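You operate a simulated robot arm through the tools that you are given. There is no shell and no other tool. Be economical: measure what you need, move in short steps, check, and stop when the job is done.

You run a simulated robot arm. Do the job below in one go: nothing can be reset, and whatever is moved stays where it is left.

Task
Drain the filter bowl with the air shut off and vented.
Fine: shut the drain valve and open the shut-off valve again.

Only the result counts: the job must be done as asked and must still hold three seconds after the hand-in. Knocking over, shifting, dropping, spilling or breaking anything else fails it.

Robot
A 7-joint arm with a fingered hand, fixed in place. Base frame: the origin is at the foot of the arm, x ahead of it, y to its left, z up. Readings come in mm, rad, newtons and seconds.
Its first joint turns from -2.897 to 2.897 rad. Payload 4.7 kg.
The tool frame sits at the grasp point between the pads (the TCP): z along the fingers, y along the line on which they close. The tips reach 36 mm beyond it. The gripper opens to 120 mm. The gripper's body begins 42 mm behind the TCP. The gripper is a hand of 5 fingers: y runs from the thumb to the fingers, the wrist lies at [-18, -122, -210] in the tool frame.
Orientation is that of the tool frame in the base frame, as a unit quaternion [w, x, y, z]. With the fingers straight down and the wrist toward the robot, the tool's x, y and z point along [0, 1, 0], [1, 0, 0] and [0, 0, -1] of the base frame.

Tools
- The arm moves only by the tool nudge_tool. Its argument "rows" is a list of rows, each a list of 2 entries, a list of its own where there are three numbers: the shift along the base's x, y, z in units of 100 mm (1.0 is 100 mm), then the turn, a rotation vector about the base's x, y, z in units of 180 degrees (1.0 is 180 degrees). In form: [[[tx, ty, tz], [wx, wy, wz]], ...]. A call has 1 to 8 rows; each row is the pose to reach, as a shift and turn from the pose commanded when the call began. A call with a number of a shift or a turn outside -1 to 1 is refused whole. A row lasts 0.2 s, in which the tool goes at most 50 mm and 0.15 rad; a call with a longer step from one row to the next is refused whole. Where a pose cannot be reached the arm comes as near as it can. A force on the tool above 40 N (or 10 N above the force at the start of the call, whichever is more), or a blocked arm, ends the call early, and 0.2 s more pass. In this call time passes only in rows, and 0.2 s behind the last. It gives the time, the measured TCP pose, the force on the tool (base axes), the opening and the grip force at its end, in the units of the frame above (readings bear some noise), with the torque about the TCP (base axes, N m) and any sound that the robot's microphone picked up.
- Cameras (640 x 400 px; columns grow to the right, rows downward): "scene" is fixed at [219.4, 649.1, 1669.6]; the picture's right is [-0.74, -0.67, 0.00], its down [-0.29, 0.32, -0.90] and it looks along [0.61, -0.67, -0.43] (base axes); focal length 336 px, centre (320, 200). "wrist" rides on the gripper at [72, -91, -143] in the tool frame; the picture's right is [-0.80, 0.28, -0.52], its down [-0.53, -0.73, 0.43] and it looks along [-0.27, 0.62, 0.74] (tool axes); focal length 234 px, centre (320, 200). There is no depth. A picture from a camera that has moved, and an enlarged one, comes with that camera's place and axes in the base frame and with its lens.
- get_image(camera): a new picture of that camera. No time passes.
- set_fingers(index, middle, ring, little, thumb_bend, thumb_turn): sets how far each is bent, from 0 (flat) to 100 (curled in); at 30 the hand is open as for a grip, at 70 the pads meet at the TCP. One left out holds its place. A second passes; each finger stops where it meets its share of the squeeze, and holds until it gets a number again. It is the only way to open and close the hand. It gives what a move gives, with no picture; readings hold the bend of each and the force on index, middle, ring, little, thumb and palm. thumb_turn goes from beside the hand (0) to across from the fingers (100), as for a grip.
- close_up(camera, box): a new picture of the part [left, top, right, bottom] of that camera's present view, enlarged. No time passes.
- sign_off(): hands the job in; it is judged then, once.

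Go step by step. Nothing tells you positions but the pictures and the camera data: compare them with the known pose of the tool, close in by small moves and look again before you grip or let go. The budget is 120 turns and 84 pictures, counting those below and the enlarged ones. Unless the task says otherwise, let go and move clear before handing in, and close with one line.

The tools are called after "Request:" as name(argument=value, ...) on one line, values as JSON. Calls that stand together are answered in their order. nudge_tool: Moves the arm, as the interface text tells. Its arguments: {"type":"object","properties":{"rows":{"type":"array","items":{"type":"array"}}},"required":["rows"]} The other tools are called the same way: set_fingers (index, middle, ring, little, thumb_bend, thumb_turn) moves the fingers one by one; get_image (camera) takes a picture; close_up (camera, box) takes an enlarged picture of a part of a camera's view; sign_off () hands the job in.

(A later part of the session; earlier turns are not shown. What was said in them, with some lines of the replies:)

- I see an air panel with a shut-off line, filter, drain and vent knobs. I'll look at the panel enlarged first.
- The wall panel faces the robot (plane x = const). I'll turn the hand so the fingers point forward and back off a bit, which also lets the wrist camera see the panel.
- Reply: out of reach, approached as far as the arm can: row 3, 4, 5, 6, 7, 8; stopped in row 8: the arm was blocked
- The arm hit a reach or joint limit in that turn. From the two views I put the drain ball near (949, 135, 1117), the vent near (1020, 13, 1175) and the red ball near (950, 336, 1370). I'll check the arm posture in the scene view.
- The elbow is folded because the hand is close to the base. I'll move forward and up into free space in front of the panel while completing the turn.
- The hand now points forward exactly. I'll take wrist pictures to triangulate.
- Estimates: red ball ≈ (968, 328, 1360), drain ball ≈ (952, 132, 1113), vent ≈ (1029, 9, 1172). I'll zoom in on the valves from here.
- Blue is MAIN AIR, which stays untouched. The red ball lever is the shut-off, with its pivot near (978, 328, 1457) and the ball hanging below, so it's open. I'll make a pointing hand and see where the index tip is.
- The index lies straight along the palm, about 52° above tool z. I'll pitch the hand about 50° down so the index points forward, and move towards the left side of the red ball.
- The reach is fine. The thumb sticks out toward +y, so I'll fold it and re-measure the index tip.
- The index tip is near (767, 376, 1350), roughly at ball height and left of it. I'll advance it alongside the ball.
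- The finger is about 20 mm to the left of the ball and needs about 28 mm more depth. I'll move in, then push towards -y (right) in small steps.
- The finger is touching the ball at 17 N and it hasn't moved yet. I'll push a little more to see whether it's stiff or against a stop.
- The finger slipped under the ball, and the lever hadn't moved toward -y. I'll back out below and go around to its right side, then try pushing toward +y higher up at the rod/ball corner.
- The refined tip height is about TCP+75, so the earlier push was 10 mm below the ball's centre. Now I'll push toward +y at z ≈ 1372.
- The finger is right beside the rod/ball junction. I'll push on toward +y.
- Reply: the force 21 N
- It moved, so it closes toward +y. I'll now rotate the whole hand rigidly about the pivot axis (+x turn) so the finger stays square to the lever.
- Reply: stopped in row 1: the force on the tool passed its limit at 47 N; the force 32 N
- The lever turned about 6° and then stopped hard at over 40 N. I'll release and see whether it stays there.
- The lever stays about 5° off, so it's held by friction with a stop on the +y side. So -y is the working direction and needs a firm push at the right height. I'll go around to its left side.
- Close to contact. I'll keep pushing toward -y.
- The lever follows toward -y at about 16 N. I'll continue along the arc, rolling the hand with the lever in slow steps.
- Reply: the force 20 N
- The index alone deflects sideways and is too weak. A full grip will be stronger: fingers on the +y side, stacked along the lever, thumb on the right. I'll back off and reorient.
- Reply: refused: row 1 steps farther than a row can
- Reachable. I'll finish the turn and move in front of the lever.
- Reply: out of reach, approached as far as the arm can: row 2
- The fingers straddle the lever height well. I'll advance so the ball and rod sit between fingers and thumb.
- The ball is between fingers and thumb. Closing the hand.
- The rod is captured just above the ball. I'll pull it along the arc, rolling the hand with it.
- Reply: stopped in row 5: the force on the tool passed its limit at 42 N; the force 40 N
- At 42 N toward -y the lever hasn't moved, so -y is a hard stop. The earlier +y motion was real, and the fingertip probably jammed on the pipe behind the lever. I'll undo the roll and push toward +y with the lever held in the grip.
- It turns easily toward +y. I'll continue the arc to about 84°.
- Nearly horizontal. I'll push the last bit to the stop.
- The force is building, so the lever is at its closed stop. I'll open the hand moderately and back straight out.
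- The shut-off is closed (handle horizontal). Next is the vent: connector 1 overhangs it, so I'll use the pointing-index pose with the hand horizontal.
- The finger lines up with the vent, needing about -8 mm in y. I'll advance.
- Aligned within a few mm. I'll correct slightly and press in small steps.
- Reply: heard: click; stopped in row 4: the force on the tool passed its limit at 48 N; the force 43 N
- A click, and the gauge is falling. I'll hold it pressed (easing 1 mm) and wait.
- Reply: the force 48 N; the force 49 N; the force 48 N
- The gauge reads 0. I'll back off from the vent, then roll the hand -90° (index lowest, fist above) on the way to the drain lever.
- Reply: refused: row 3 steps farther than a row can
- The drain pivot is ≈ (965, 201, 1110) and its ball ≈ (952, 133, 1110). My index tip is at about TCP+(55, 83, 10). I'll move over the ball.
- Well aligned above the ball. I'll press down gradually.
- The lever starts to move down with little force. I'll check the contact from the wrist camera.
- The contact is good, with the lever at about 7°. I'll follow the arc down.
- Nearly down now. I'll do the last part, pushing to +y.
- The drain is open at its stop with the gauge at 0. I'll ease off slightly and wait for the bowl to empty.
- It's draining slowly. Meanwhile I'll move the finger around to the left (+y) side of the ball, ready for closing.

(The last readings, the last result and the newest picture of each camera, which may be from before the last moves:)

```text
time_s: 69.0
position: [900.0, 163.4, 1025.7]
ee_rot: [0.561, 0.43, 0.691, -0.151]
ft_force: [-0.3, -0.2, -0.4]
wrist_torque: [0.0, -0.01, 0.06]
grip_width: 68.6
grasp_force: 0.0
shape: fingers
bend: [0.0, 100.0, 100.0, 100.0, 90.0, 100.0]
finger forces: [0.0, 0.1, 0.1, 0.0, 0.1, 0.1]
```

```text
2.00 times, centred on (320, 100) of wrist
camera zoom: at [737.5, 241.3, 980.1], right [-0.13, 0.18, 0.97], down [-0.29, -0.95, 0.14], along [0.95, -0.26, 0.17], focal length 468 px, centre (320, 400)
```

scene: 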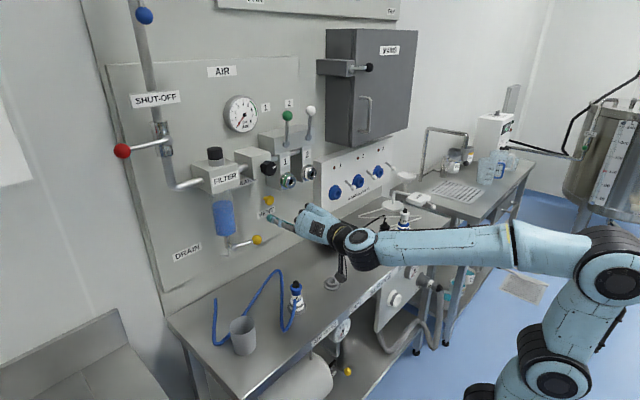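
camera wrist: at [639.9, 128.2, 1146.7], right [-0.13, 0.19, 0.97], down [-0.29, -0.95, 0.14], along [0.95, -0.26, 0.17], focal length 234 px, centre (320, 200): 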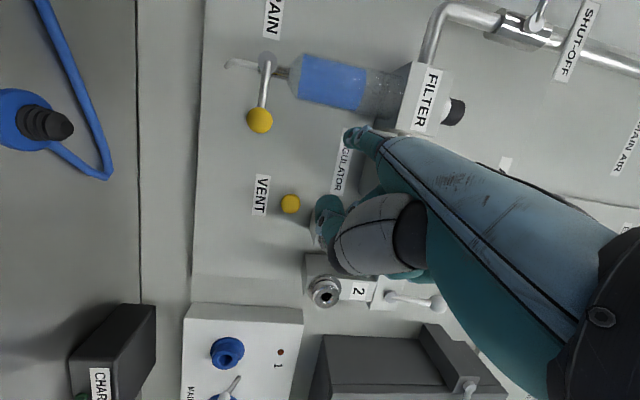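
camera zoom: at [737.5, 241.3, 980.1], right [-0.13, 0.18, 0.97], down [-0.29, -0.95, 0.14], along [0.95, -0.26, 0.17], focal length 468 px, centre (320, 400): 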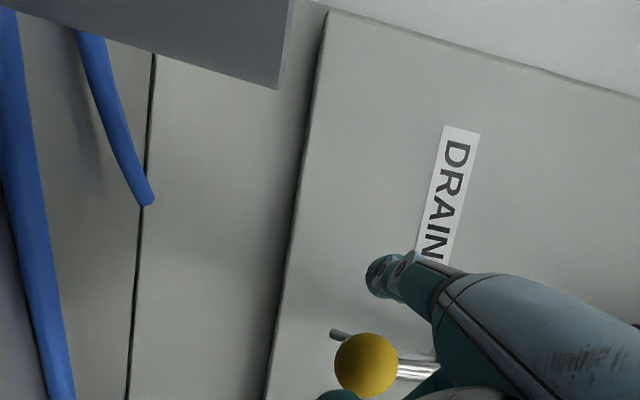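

The bowl still needs roughly 14 s. I'll hold still and wait.

Request:
nudge_tool(rows=[[[0, 0, 0], [0, 0, 0]], [[0, 0, 0], [0, 0, 0]], [[0, 0, 0], [0, 0, 0]], [[0, 0, 0], [0, 0, 0]], [[0, 0, 0], [0, 0, 0]], [[0, 0, 0], [0, 0, 0]], [[0, 0, 0], [0, 0, 0]], [[0, 0, 0], [0, 0, 0]]])

Request:
nudge_tool(rows=[[[0, 0, 0], [0, 0, 0]], [[0, 0, 0], [0, 0, 0]], [[0, 0, 0], [0, 0, 0]], [[0, 0, 0], [0, 0, 0]], [[0, 0, 0], [0, 0, 0]], [[0, 0, 0], [0, 0, 0]], [[0, 0, 0], [0, 0, 0]], [[0, 0, 0], [0, 0, 0]]])

Request:
nudge_tool(rows=[[[0, 0, 0], [0, 0, 0]], [[0, 0, 0], [0, 0, 0]], [[0, 0, 0], [0, 0, 0]], [[0, 0, 0], [0, 0, 0]], [[0, 0, 0], [0, 0, 0]], [[0, 0, 0], [0, 0, 0]], [[0, 0, 0], [0, 0, 0]], [[0, 0, 0], [0, 0, 0]]])

Request:
nudge_tool(rows=[[[0, 0, 0], [0, 0, 0]], [[0, 0, 0], [0, 0, 0]], [[0, 0, 0], [0, 0, 0]], [[0, 0, 0], [0, 0, 0]], [[0, 0, 0], [0, 0, 0]], [[0, 0, 0], [0, 0, 0]], [[0, 0, 0], [0, 0, 0]], [[0, 0, 0], [0, 0, 0]]])

Request:
nudge_tool(rows=[[[0, 0, 0], [0, 0, 0]], [[0, 0, 0], [0, 0, 0]], [[0, 0, 0], [0, 0, 0]], [[0, 0, 0], [0, 0, 0]], [[0, 0, 0], [0, 0, 0]], [[0, 0, 0], [0, 0, 0]], [[0, 0, 0], [0, 0, 0]], [[0, 0, 0], [0, 0, 0]]])

Request:
nudge_tool(rows=[[[0, 0, 0], [0, 0, 0]], [[0, 0, 0], [0, 0, 0]], [[0, 0, 0], [0, 0, 0]], [[0, 0, 0], [0, 0, 0]], [[0, 0, 0], [0, 0, 0]], [[0, 0, 0], [0, 0, 0]], [[0, 0, 0], [0, 0, 0]], [[0, 0, 0], [0, 0, 0]]])

Request:
nudge_tool(rows=[[[0, 0, 0], [0, 0, 0]], [[0, 0, 0], [0, 0, 0]], [[0, 0, 0], [0, 0, 0]], [[0, 0, 0], [0, 0, 0]], [[0, 0, 0], [0, 0, 0]], [[0, 0, 0], [0, 0, 0]], [[0, 0, 0], [0, 0, 0]], [[0, 0, 0], [0, 0, 0]]])

Request:
nudge_tool(rows=[[[0, 0, 0], [0, 0, 0]], [[0, 0, 0], [0, 0, 0]], [[0, 0, 0], [0, 0, 0]], [[0, 0, 0], [0, 0, 0]], [[0, 0, 0], [0, 0, 0]], [[0, 0, 0], [0, 0, 0]], [[0, 0, 0], [0, 0, 0]], [[0, 0, 0], [0, 0, 0]]])

Request:
nudge_tool(rows=[[[0, 0, 0], [0, 0, 0]], [[0, 0, 0], [0, 0, 0]], [[0, 0, 0], [0, 0, 0]], [[0, 0, 0], [0, 0, 0]], [[0, 0, 0], [0, 0, 0]], [[0, 0, 0], [0, 0, 0]], [[0, 0, 0], [0, 0, 0]], [[0, 0, 0], [0, 0, 0]]])

Request:
close_up(camera="scene", box=[190, 150, 310, 290])

```text
time_s: 70.8
position: [900.5, 162.7, 1025.0]
ee_rot: [0.561, 0.431, 0.69, -0.151]
ft_force: [0.3, 0.9, 1.0]
wrist_torque: [0.01, 0.0, 0.03]
grip_width: 68.3
grasp_force: 0.0
shape: fingers
bend: [0.0, 100.0, 100.0, 100.0, 90.0, 100.0]
finger forces: [0.0, 0.0, 0.0, 0.1, 0.0, 0.0]
```

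```text
time_s: 72.6
position: [900.1, 163.9, 1024.9]
ee_rot: [0.561, 0.431, 0.691, -0.15]
ft_force: [-0.4, 0.6, 0.0]
wrist_torque: [0.0, 0.0, 0.0]
grip_width: 68.4
grasp_force: 0.1
shape: fingers
bend: [0.0, 100.0, 100.0, 100.0, 90.0, 100.0]
finger forces: [0.0, 0.0, 0.1, 0.0, 0.0, 0.1]
```

```text
time_s: 74.4
position: [901.0, 163.4, 1024.8]
ee_rot: [0.562, 0.431, 0.69, -0.15]
ft_force: [-0.4, 0.3, 0.1]
wrist_torque: [-0.02, -0.04, -0.04]
grip_width: 68.2
grasp_force: 0.2
shape: fingers
bend: [0.0, 100.0, 100.0, 100.0, 90.0, 100.0]
finger forces: [0.2, 0.0, 0.1, 0.0, 0.0, 0.0]
```

```text
time_s: 76.2
position: [899.1, 163.3, 1024.5]
ee_rot: [0.561, 0.431, 0.69, -0.151]
ft_force: [0.4, 0.9, 0.6]
wrist_torque: [0.02, 0.03, -0.02]
grip_width: 68.2
grasp_force: 0.1
shape: fingers
bend: [0.0, 100.0, 100.0, 100.0, 90.0, 100.0]
finger forces: [0.0, 0.0, 0.0, 0.1, 0.0, 0.1]
```

```text
time_s: 78.0
position: [900.0, 163.0, 1025.4]
ee_rot: [0.562, 0.43, 0.691, -0.15]
ft_force: [0.1, -0.5, -0.6]
wrist_torque: [-0.03, 0.02, 0.03]
grip_width: 68.4
grasp_force: 0.0
shape: fingers
bend: [0.0, 100.0, 100.0, 100.0, 90.0, 100.0]
finger forces: [0.1, 0.1, 0.0, 0.0, 0.0, 0.0]
```

```text
time_s: 79.8
position: [900.5, 163.2, 1025.6]
ee_rot: [0.562, 0.43, 0.69, -0.151]
ft_force: [-0.3, 0.7, 0.0]
wrist_torque: [-0.01, -0.03, -0.04]
grip_width: 68.3
grasp_force: 0.0
shape: fingers
bend: [0.0, 100.0, 100.0, 100.0, 90.0, 100.0]
finger forces: [0.0, 0.1, 0.0, 0.0, 0.0, 0.0]
```

```text
time_s: 81.6
position: [901.5, 163.4, 1025.1]
ee_rot: [0.561, 0.431, 0.691, -0.15]
ft_force: [0.6, -0.8, -0.3]
wrist_torque: [-0.02, 0.02, -0.03]
grip_width: 68.4
grasp_force: 0.1
shape: fingers
bend: [0.0, 100.0, 100.0, 100.0, 90.0, 100.0]
finger forces: [0.0, 0.1, 0.0, 0.0, 0.0, 0.0]
```

```text
time_s: 83.4
position: [900.5, 162.4, 1025.5]
ee_rot: [0.561, 0.43, 0.691, -0.151]
ft_force: [-0.4, 0.3, 0.6]
wrist_torque: [0.02, 0.01, 0.01]
grip_width: 68.6
grasp_force: 0.1
shape: fingers
bend: [0.0, 100.0, 100.0, 100.0, 90.0, 100.0]
finger forces: [0.0, 0.1, 0.1, 0.1, 0.0, 0.0]
```

```text
time_s: 85.2
position: [900.0, 163.3, 1025.5]
ee_rot: [0.561, 0.431, 0.691, -0.15]
ft_force: [0.4, 0.7, -0.2]
wrist_torque: [-0.01, 0.0, 0.0]
grip_width: 68.4
grasp_force: 0.1
shape: fingers
bend: [0.0, 100.0, 100.0, 100.0, 90.0, 100.0]
finger forces: [0.1, 0.1, 0.0, 0.0, 0.0, 0.1]
```

```text
2.86 times, centred on (250, 220) of scene
camera zoom: at [219.4, 649.1, 1669.6], right [-0.74, -0.67, 0.0], down [-0.29, 0.32, -0.9], along [0.61, -0.67, -0.43], focal length 960 px, centre (520, 143)
```

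zoom: 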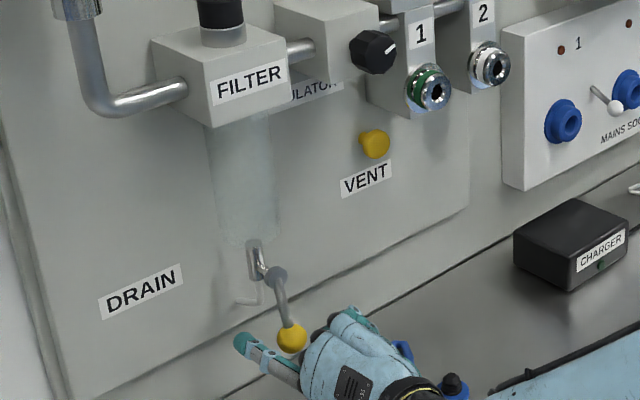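

The bowl is empty. Now I'll close the drain by pushing the ball from the left, back along its arc and up.

Request:
nudge_tool(rows=[[[0, -0.2, 0.0], [0, 0, 0]], [[0, -0.32, 0.0], [0, 0, 0]], [[0, -0.44, -0.01], [0, 0, 0]], [[0, -0.55, 0.0], [0, 0, 0]], [[0, -0.65, 0.02], [0, 0, 0]], [[0, -0.75, 0.055], [0, 0, 0]], [[0, -0.84, 0.1], [0, 0, 0]], [[0, -0.93, 0.17], [0, 0, 0]]])

Request:
close_up(camera="wrist", box=[200, 0, 440, 200])

```text
time_s: 87.0
position: [902.5, 70.5, 1041.9]
ee_rot: [0.562, 0.431, 0.69, -0.151]
ft_force: [0.3, 2.1, -0.3]
wrist_torque: [-0.12, 0.01, 0.11]
grip_width: 69.9
grasp_force: 2.0
shape: fingers
bend: [0.0, 100.0, 100.0, 100.0, 90.0, 100.0]
finger forces: [1.6, 0.0, 0.1, 0.1, 0.0, 0.0]
```

```text
2.00 times, centred on (320, 100) of wrist
camera zoom: at [739.9, 147.3, 997.2], right [-0.13, 0.18, 0.97], down [-0.29, -0.95, 0.14], along [0.95, -0.26, 0.17], focal length 468 px, centre (320, 400)
```

zoom: 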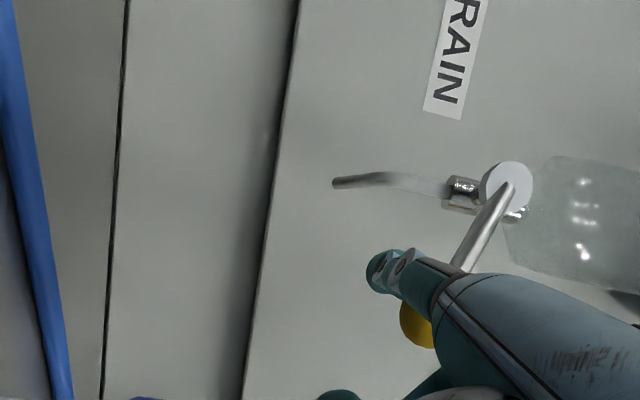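

Working well. I'll finish pushing up to the horizontal stop.

Request:
nudge_tool(rows=[[[0, -0.06, 0.07], [0, 0, 0]], [[0, -0.12, 0.14], [0, 0, 0]], [[0, -0.16, 0.22], [0, 0, 0]], [[0, -0.2, 0.3], [0, 0, 0]], [[0, -0.21, 0.37], [0, 0, 0]], [[0, -0.22, 0.44], [0, 0, 0]]])

Request:
close_up(camera="wrist", box=[200, 0, 440, 200])

Request:
close_up(camera="scene", box=[190, 170, 310, 270])

```text
time_s: 88.4
position: [902.0, 45.0, 1082.2]
ee_rot: [0.56, 0.43, 0.691, -0.152]
ft_force: [4.5, 4.0, -17.3]
wrist_torque: [-1.5, 0.93, -0.19]
grip_width: 68.1
grasp_force: 7.5
shape: fingers
bend: [1.0, 100.0, 100.0, 100.0, 90.0, 100.0]
finger forces: [15.8, 0.1, 0.1, 0.0, 0.0, 0.0]
```

```text
2.00 times, centred on (320, 100) of wrist
camera zoom: at [739.4, 124.6, 1038.7], right [-0.12, 0.19, 0.97], down [-0.29, -0.95, 0.14], along [0.95, -0.26, 0.17], focal length 468 px, centre (320, 400)
```

zoom: 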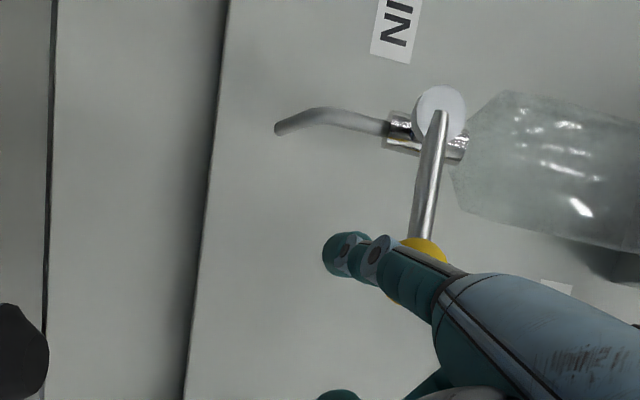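

```text
4.00 times, centred on (250, 220) of scene
camera zoom: at [219.4, 649.1, 1669.6], right [-0.74, -0.67, 0.0], down [-0.29, 0.32, -0.9], along [0.61, -0.67, -0.43], focal length 1343 px, centre (600, 120)
```

zoom: 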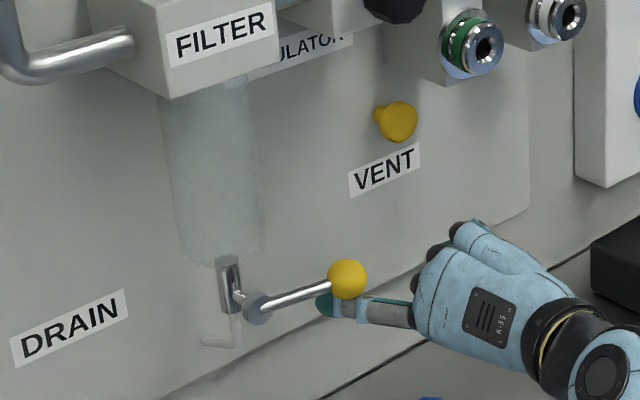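

The drain lever is back at its exact original closed position. I'll back off and travel to above the red ball (now near (968, 423, 1457)).

Request:
nudge_tool(rows=[[[0, 0, -0.15], [0, 0, 0]], [[-0.4, 0, -0.15], [0, 0, 0]], [[-0.8, 0, -0.1], [0, 0, 0]], [[-1.0, 0, 0], [0, 0, 0]]])

Request:
nudge_tool(rows=[[[-0.15, 0.25, 0.33], [0, 0, 0]], [[-0.3, 0.5, 0.66], [0, 0, 0]], [[-0.4, 0.75, 1.0], [0, 0, 0]]])

Request:
nudge_tool(rows=[[[0, 0.25, 0.33], [0, 0, 0]], [[0, 0.5, 0.66], [0, 0, 0]], [[0, 0.75, 1.0], [0, 0, 0]]])

Request:
nudge_tool(rows=[[[0, 0.25, 0.33], [0, 0, 0]], [[0, 0.5, 0.66], [0, 0, 0]], [[0, 0.75, 1.0], [0, 0, 0]]])

Request:
nudge_tool(rows=[[[0, 0.25, 0.33], [0, 0, 0]], [[0, 0.5, 0.66], [0, 0, 0]], [[0, 0.72, 1.0], [0, 0, 0]]])

Request:
nudge_tool(rows=[[[0.4, 0, 0.24], [0, 0, 0]], [[0.8, 0, 0.24], [0, 0, 0]]])

Request:
get_image(camera="wrist")

Request:
close_up(camera="scene", box=[80, 60, 280, 200])

```text
time_s: 89.4
position: [800.9, 45.6, 1086.8]
ee_rot: [0.562, 0.43, 0.691, -0.15]
ft_force: [0.6, -0.7, -0.8]
wrist_torque: [-0.06, -0.08, -0.04]
grip_width: 68.2
grasp_force: 0.1
shape: fingers
bend: [0.0, 100.0, 100.0, 100.0, 90.0, 100.0]
finger forces: [0.1, 0.0, 0.1, 0.1, 0.1, 0.1]
```

```text
time_s: 90.2
position: [760.9, 125.2, 1185.1]
ee_rot: [0.561, 0.43, 0.691, -0.151]
ft_force: [-0.1, 0.6, -0.9]
wrist_torque: [-0.03, -0.04, -0.01]
grip_width: 68.4
grasp_force: 0.0
shape: fingers
bend: [0.0, 100.0, 100.0, 100.0, 90.0, 100.0]
finger forces: [0.1, 0.0, 0.0, 0.0, 0.1, 0.0]
```

```text
time_s: 91.0
position: [760.9, 196.6, 1287.2]
ee_rot: [0.561, 0.432, 0.69, -0.151]
ft_force: [0.2, -0.3, 0.4]
wrist_torque: [0.0, 0.02, -0.01]
grip_width: 68.4
grasp_force: 0.1
shape: fingers
bend: [0.0, 100.0, 100.0, 100.0, 90.0, 100.0]
finger forces: [0.0, 0.1, 0.0, 0.0, 0.0, 0.0]
```

```text
time_s: 91.8
position: [762.7, 274.1, 1386.5]
ee_rot: [0.561, 0.431, 0.69, -0.152]
ft_force: [-1.2, -0.6, -1.1]
wrist_torque: [0.07, 0.01, 0.03]
grip_width: 68.5
grasp_force: 0.1
shape: fingers
bend: [0.0, 100.0, 100.0, 100.0, 90.0, 100.0]
finger forces: [0.0, 0.0, 0.0, 0.1, 0.1, 0.0]
```

```text
time_s: 92.6
position: [753.5, 322.6, 1421.6]
ee_rot: [0.562, 0.432, 0.689, -0.15]
ft_force: [1.0, -1.0, -0.4]
wrist_torque: [0.03, 0.02, 0.0]
grip_width: 68.3
grasp_force: 0.1
shape: fingers
bend: [0.0, 100.0, 100.0, 100.0, 90.0, 100.0]
finger forces: [0.0, 0.1, 0.1, 0.0, 0.1, 0.1]
out of reach, approached as far as the arm can: row 2, 3
```

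```text
time_s: 93.2
position: [816.8, 316.8, 1407.8]
ee_rot: [0.562, 0.431, 0.69, -0.149]
ft_force: [-2.1, -1.5, 2.2]
wrist_torque: [0.11, 0.07, 0.15]
grip_width: 68.4
grasp_force: 0.0
shape: fingers
bend: [0.0, 100.0, 100.0, 100.0, 90.0, 100.0]
finger forces: [0.1, 0.1, 0.1, 0.0, 0.0, 0.1]
out of reach, approached as far as the arm can: row 1, 2
```

```text
12 pictures are left
camera wrist: at [655.2, 394.0, 1362.0], right [-0.13, 0.18, 0.97], down [-0.29, -0.95, 0.14], along [0.95, -0.26, 0.17], focal length 234 px, centre (320, 200)
```

wrist: 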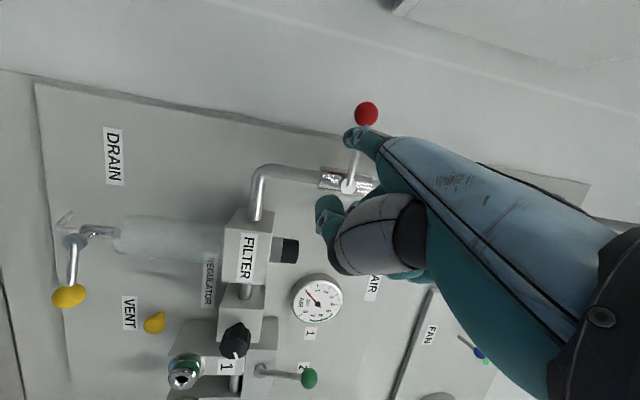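

```text
2.86 times, centred on (180, 130) of scene
camera zoom: at [219.4, 649.1, 1669.6], right [-0.74, -0.67, 0.0], down [-0.29, 0.32, -0.9], along [0.61, -0.67, -0.43], focal length 960 px, centre (720, 400)
```

zoom: 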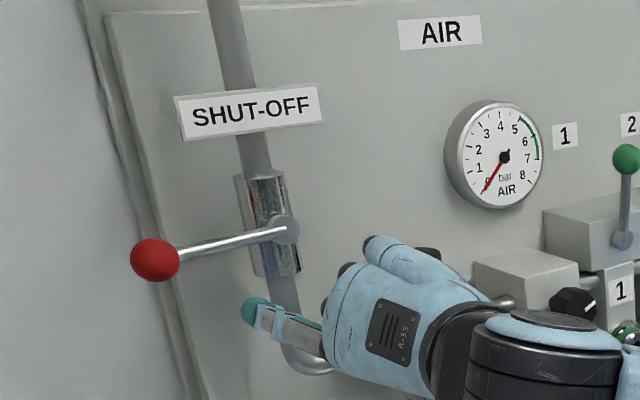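

That pose is too high for the wrist. I'll switch to the proven grip pose (fingers above, thumb below the rod, wrist low) and reverse the earlier path.

Request:
nudge_tool(rows=[[[-0.2, 0, 0], [0.0336, -0.0235, 0.0136]], [[-0.4, 0, 0], [0.0671, -0.047, 0.0271]], [[-0.6, 0, 0], [0.1007, -0.0705, 0.0407]], [[-0.6, 0.1, 0], [0.1343, -0.094, 0.0543]], [[-0.6, 0.2, 0], [0.1679, -0.1175, 0.0679]], [[-0.6, 0.3, 0], [0.2014, -0.1409, 0.0814]], [[-0.6, 0.4, 0.1], [0.235, -0.1644, 0.095]], [[-0.6, 0.5, 0.2], [0.2686, -0.1879, 0.1086]]])

Request:
set_fingers(index=52, middle=52, ring=52, little=52, thumb_bend=45, thumb_turn=100)

```text
time_s: 95.0
position: [759.2, 369.2, 1425.8]
ee_rot: [0.526, 0.524, 0.564, 0.361]
ft_force: [-0.1, -0.5, 0.5]
wrist_torque: [0.03, 0.03, 0.01]
grip_width: 68.3
grasp_force: 0.1
shape: fingers
bend: [0.0, 100.0, 100.0, 100.0, 90.0, 100.0]
finger forces: [0.1, 0.0, 0.0, 0.0, 0.0, 0.1]
```

```text
time_s: 96.0
position: [759.8, 368.8, 1427.4]
ee_rot: [0.526, 0.525, 0.564, 0.36]
ft_force: [0.5, 0.9, -0.5]
wrist_torque: [0.0, 0.0, -0.01]
grip_width: 67.3
grasp_force: 0.0
shape: fingers
bend: [52.0, 52.0, 52.0, 52.0, 45.0, 99.0]
finger forces: [0.0, 0.0, 0.1, 0.0, 0.1, 0.1]
```

Finishing the turn and lining up in front of the lever.

Request:
nudge_tool(rows=[[[0, 0.14, 0.16], [0.0311, -0.022, 0.0125]], [[0.2, 0.28, 0.32], [0.0623, -0.044, 0.0251]], [[0.5, 0.41, 0.48], [0.0934, -0.066, 0.0376]], [[0.85, 0.41, 0.48], [0.0934, -0.066, 0.0376]]])

Request:
get_image(camera="wrist")

Request:
close_up(camera="scene", box=[80, 60, 280, 200])

```text
time_s: 97.0
position: [846.5, 411.7, 1474.9]
ee_rot: [0.477, 0.522, 0.478, 0.522]
ft_force: [-0.7, -0.6, 0.7]
wrist_torque: [-0.01, 0.06, -0.01]
grip_width: 67.5
grasp_force: 0.0
shape: fingers
bend: [52.0, 52.0, 52.0, 52.0, 45.0, 99.0]
finger forces: [0.0, 0.0, 0.0, 0.1, 0.0, 0.0]
```

```text
10 pictures are left
camera wrist: at [702.4, 493.0, 1389.7], right [-0.52, -0.83, 0.21], down [0.42, -0.46, -0.78], along [0.74, -0.32, 0.59], focal length 234 px, centre (320, 200)
```

wrist: 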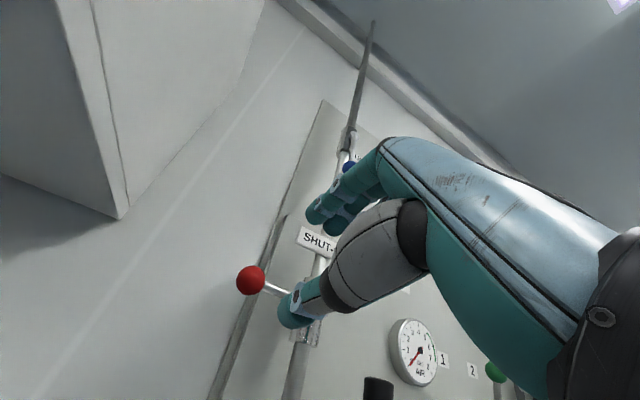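

```text
2.86 times, centred on (180, 130) of scene
camera zoom: at [219.4, 649.1, 1669.6], right [-0.74, -0.67, 0.0], down [-0.29, 0.32, -0.9], along [0.61, -0.67, -0.43], focal length 960 px, centre (720, 400)
```

zoom: 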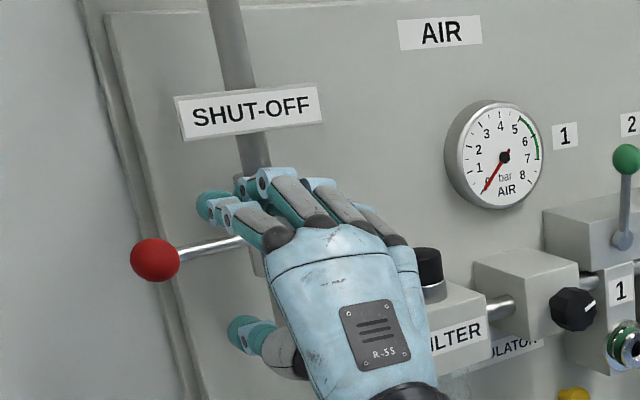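

Same pose as when I released. I'll advance, close the grip and rotate back.

Request:
nudge_tool(rows=[[[0.35, 0, 0], [0, 0, 0]], [[0.7, 0, 0], [0, 0, 0]], [[1.0, -0.01, 0], [0, 0, 0]]])

Request:
set_fingers(index=72, middle=72, ring=72, little=72, thumb_bend=66)

Request:
close_up(camera="scene", box=[80, 60, 280, 200])

```text
time_s: 97.8
position: [946.7, 409.8, 1473.6]
ee_rot: [0.477, 0.521, 0.478, 0.521]
ft_force: [0.0, -0.4, 0.7]
wrist_torque: [0.03, 0.06, 0.0]
grip_width: 67.5
grasp_force: 0.0
shape: fingers
bend: [52.0, 52.0, 52.0, 52.0, 45.0, 99.0]
finger forces: [0.0, 0.1, 0.0, 0.1, 0.0, 0.0]
```

```text
time_s: 98.8
position: [946.9, 410.7, 1472.2]
ee_rot: [0.476, 0.521, 0.479, 0.521]
ft_force: [1.8, -1.0, -6.1]
wrist_torque: [-0.02, 0.14, -0.05]
grip_width: 17.2
grasp_force: 3.8
shape: fingers
bend: [72.0, 72.0, 72.0, 72.0, 61.0, 100.0]
finger forces: [1.7, 0.0, 0.1, 0.1, 6.4, 0.1]
```

```text
2.86 times, centred on (180, 130) of scene
camera zoom: at [219.4, 649.1, 1669.6], right [-0.74, -0.67, 0.0], down [-0.29, 0.32, -0.9], along [0.61, -0.67, -0.43], focal length 960 px, centre (720, 400)
```

zoom: 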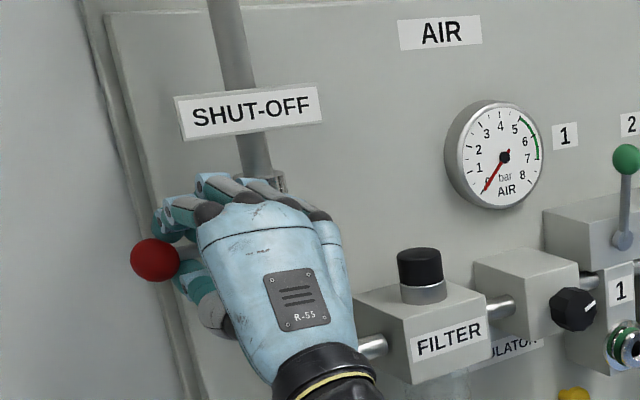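

Gripped around the rod. Now I'll rotate it back down along the arc.

Request:
nudge_tool(rows=[[[0, 0.017, -0.116], [-0.0444, 0, 0]], [[0, 0.018, -0.233], [-0.0889, 0, 0]], [[0, 0.002, -0.349], [-0.1333, 0, 0]], [[0, -0.03, -0.462], [-0.1778, 0, 0]], [[0, -0.076, -0.569], [-0.2222, 0, 0]], [[0, -0.137, -0.669], [-0.2667, 0, 0]], [[0, -0.212, -0.759], [-0.3111, 0, 0]], [[0, -0.299, -0.838], [-0.3556, 0, 0]]])

Request:
close_up(camera="scene", box=[80, 60, 280, 200])

```text
time_s: 100.6
position: [947.1, 376.2, 1391.1]
ee_rot: [0.682, 0.189, 0.681, 0.188]
ft_force: [-1.6, -4.0, 10.1]
wrist_torque: [0.06, -0.29, -0.13]
grip_width: 17.3
grasp_force: 6.8
shape: fingers
bend: [71.0, 72.0, 72.0, 72.0, 63.0, 100.0]
finger forces: [9.5, 0.1, 0.0, 0.1, 4.9, 0.0]
```

```text
2.86 times, centred on (180, 130) of scene
camera zoom: at [219.4, 649.1, 1669.6], right [-0.74, -0.67, 0.0], down [-0.29, 0.32, -0.9], along [0.61, -0.67, -0.43], focal length 960 px, centre (720, 400)
```

zoom: 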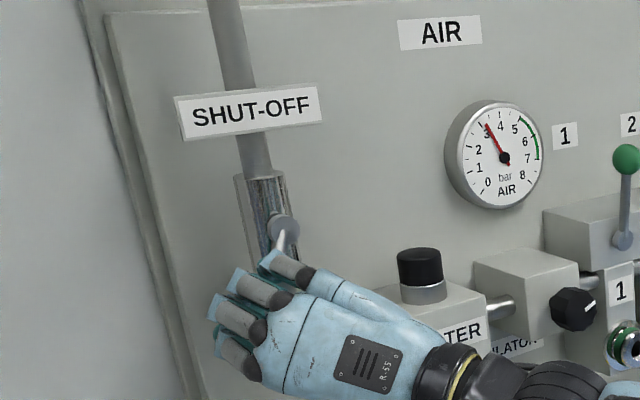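

Pressure is rising. I'll finish the last 30° to the stop.

Request:
nudge_tool(rows=[[[0, -0.097, -0.06], [-0.0444, 0, 0]], [[0, -0.201, -0.107], [-0.0889, 0, 0]], [[0, -0.31, -0.138], [-0.1333, 0, 0]], [[0, -0.4, -0.153], [-0.17, 0, 0]], [[0, -0.44, -0.155], [-0.18, 0, 0]], [[0, -0.49, -0.155], [-0.18, 0, 0]]])

Request:
get_image(camera="wrist")

```text
time_s: 102.0
position: [943.2, 331.3, 1376.6]
ee_rot: [0.707, -0.01, 0.707, -0.009]
ft_force: [-10.5, 20.7, 16.3]
wrist_torque: [0.2, -0.45, 0.69]
grip_width: 19.9
grasp_force: 14.4
shape: fingers
bend: [60.0, 72.0, 72.0, 72.0, 65.0, 100.0]
finger forces: [19.7, 7.9, 0.0, 0.0, 1.2, 0.0]
```

```text
6 pictures are left
camera wrist: at [800.0, 239.0, 1305.1], right [-0.53, 0.3, 0.8], down [0.43, -0.72, 0.55], along [0.74, 0.63, 0.25], focal length 234 px, centre (320, 200)
```

wrist: 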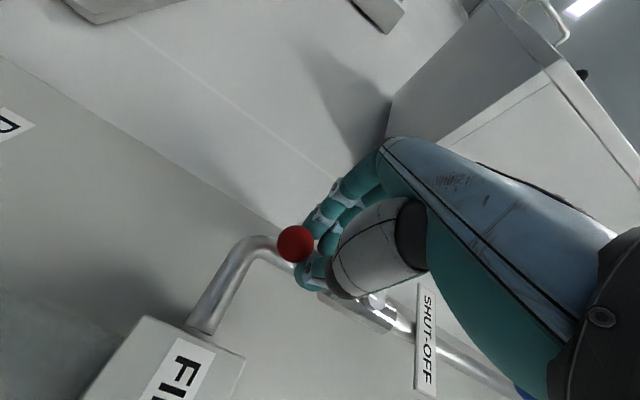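

The ball is back at its original position (y ≈ 328) against the stop. I'll relax, open and back straight out.

Request:
nudge_tool(rows=[[[0, 0.05, -0.03], [0, 0, 0]], [[0, 0.09, -0.05], [0, 0, 0]]])

Request:
set_fingers(index=35, middle=35, ring=35, little=35, thumb_bend=38)

Request:
nudge_tool(rows=[[[-0.2, 0, 0], [0, 0, 0]], [[-0.6, 0, 0], [0, 0, 0]], [[-1.0, 0, 0], [0, 0, 0]]])

Request:
nudge_tool(rows=[[[-0.4, -0.2, 0], [0, 0, 0]], [[-0.7, -0.5, 0], [0, 0, 0]], [[-0.9, -0.9, 0], [0, 0, 0]]])

Request:
close_up(camera="scene", box=[80, 60, 320, 280])

```text
time_s: 102.6
position: [945.9, 336.8, 1370.5]
ee_rot: [0.707, -0.007, 0.707, -0.01]
ft_force: [-7.0, 5.1, 15.4]
wrist_torque: [0.06, -0.42, 0.07]
grip_width: 23.8
grasp_force: 9.4
shape: fingers
bend: [71.0, 72.0, 72.0, 72.0, 63.0, 100.0]
finger forces: [10.4, 1.3, 0.1, 0.0, 8.0, 0.0]
```

```text
time_s: 103.6
position: [946.2, 337.2, 1369.8]
ee_rot: [0.707, -0.008, 0.707, -0.01]
ft_force: [0.0, 0.2, -0.1]
wrist_torque: [0.0, -0.03, -0.01]
grip_width: 102.9
grasp_force: 0.0
shape: fingers
bend: [35.0, 35.0, 35.0, 35.0, 38.0, 99.0]
finger forces: [0.0, 0.0, 0.1, 0.0, 0.0, 0.0]
```

```text
time_s: 104.4
position: [846.5, 342.7, 1370.6]
ee_rot: [0.707, -0.009, 0.707, -0.01]
ft_force: [1.1, 0.4, -0.5]
wrist_torque: [-0.01, -0.08, -0.01]
grip_width: 103.0
grasp_force: 0.0
shape: fingers
bend: [35.0, 35.0, 35.0, 35.0, 38.0, 99.0]
finger forces: [0.1, 0.1, 0.0, 0.0, 0.0, 0.0]
```

```text
time_s: 105.2
position: [754.4, 247.8, 1368.3]
ee_rot: [0.707, -0.009, 0.707, -0.008]
ft_force: [-0.3, -0.3, -0.8]
wrist_torque: [0.01, -0.08, -0.05]
grip_width: 103.0
grasp_force: 0.1
shape: fingers
bend: [35.0, 35.0, 35.0, 35.0, 38.0, 99.0]
finger forces: [0.0, 0.0, 0.0, 0.0, 0.0, 0.0]
```

```text
1.82 times, centred on (200, 170) of scene
camera zoom: at [219.4, 649.1, 1669.6], right [-0.74, -0.67, 0.0], down [-0.29, 0.32, -0.9], along [0.61, -0.67, -0.43], focal length 611 px, centre (538, 254)
```

zoom: 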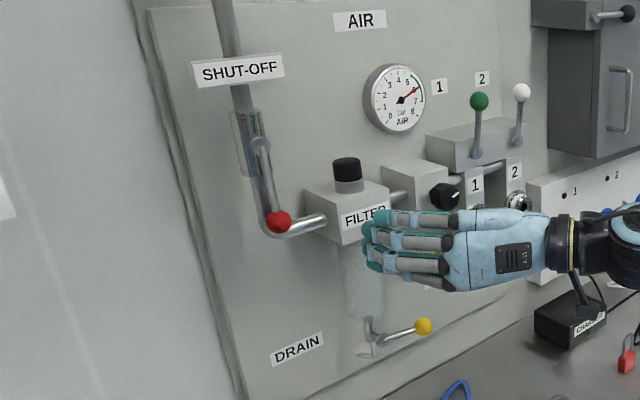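

The gauge is back at about 6 bar, the bowl is empty and the drain handle is horizontal. One last close check of both levers.

Request:
close_up(camera="scene", box=[130, 110, 210, 190])

Request:
close_up(camera="scene", box=[190, 170, 310, 270])

```text
5.00 times, centred on (170, 150) of scene
camera zoom: at [219.4, 649.1, 1669.6], right [-0.74, -0.67, 0.0], down [-0.29, 0.32, -0.9], along [0.61, -0.67, -0.43], focal length 1679 px, centre (1070, 450)
```

zoom: 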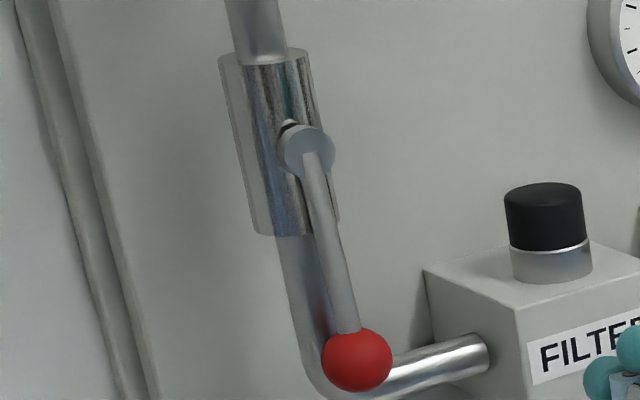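

```text
4.00 times, centred on (250, 220) of scene
camera zoom: at [219.4, 649.1, 1669.6], right [-0.74, -0.67, 0.0], down [-0.29, 0.32, -0.9], along [0.61, -0.67, -0.43], focal length 1343 px, centre (600, 120)
```

zoom: 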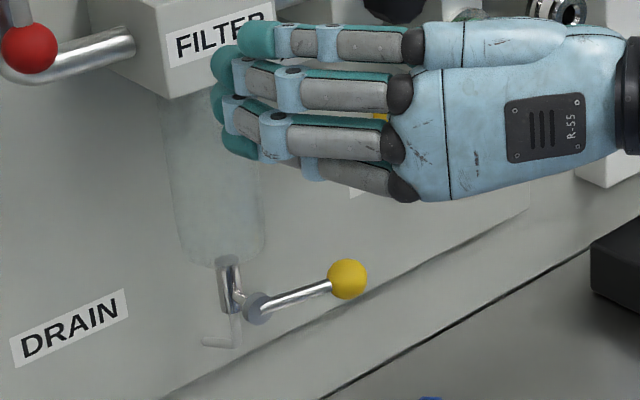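

Both levers are where they started, the bowl is empty and the hand is clear. Handing in.

Request:
sign_off()

```text
The job is handed in.
```

I shut off and vented the air (gauge at 0) and drained the filter bowl until it looked empty. I then closed the drain valve and opened the shut-off valve again; the gauge is back to about 6 bar and the hand is clear.
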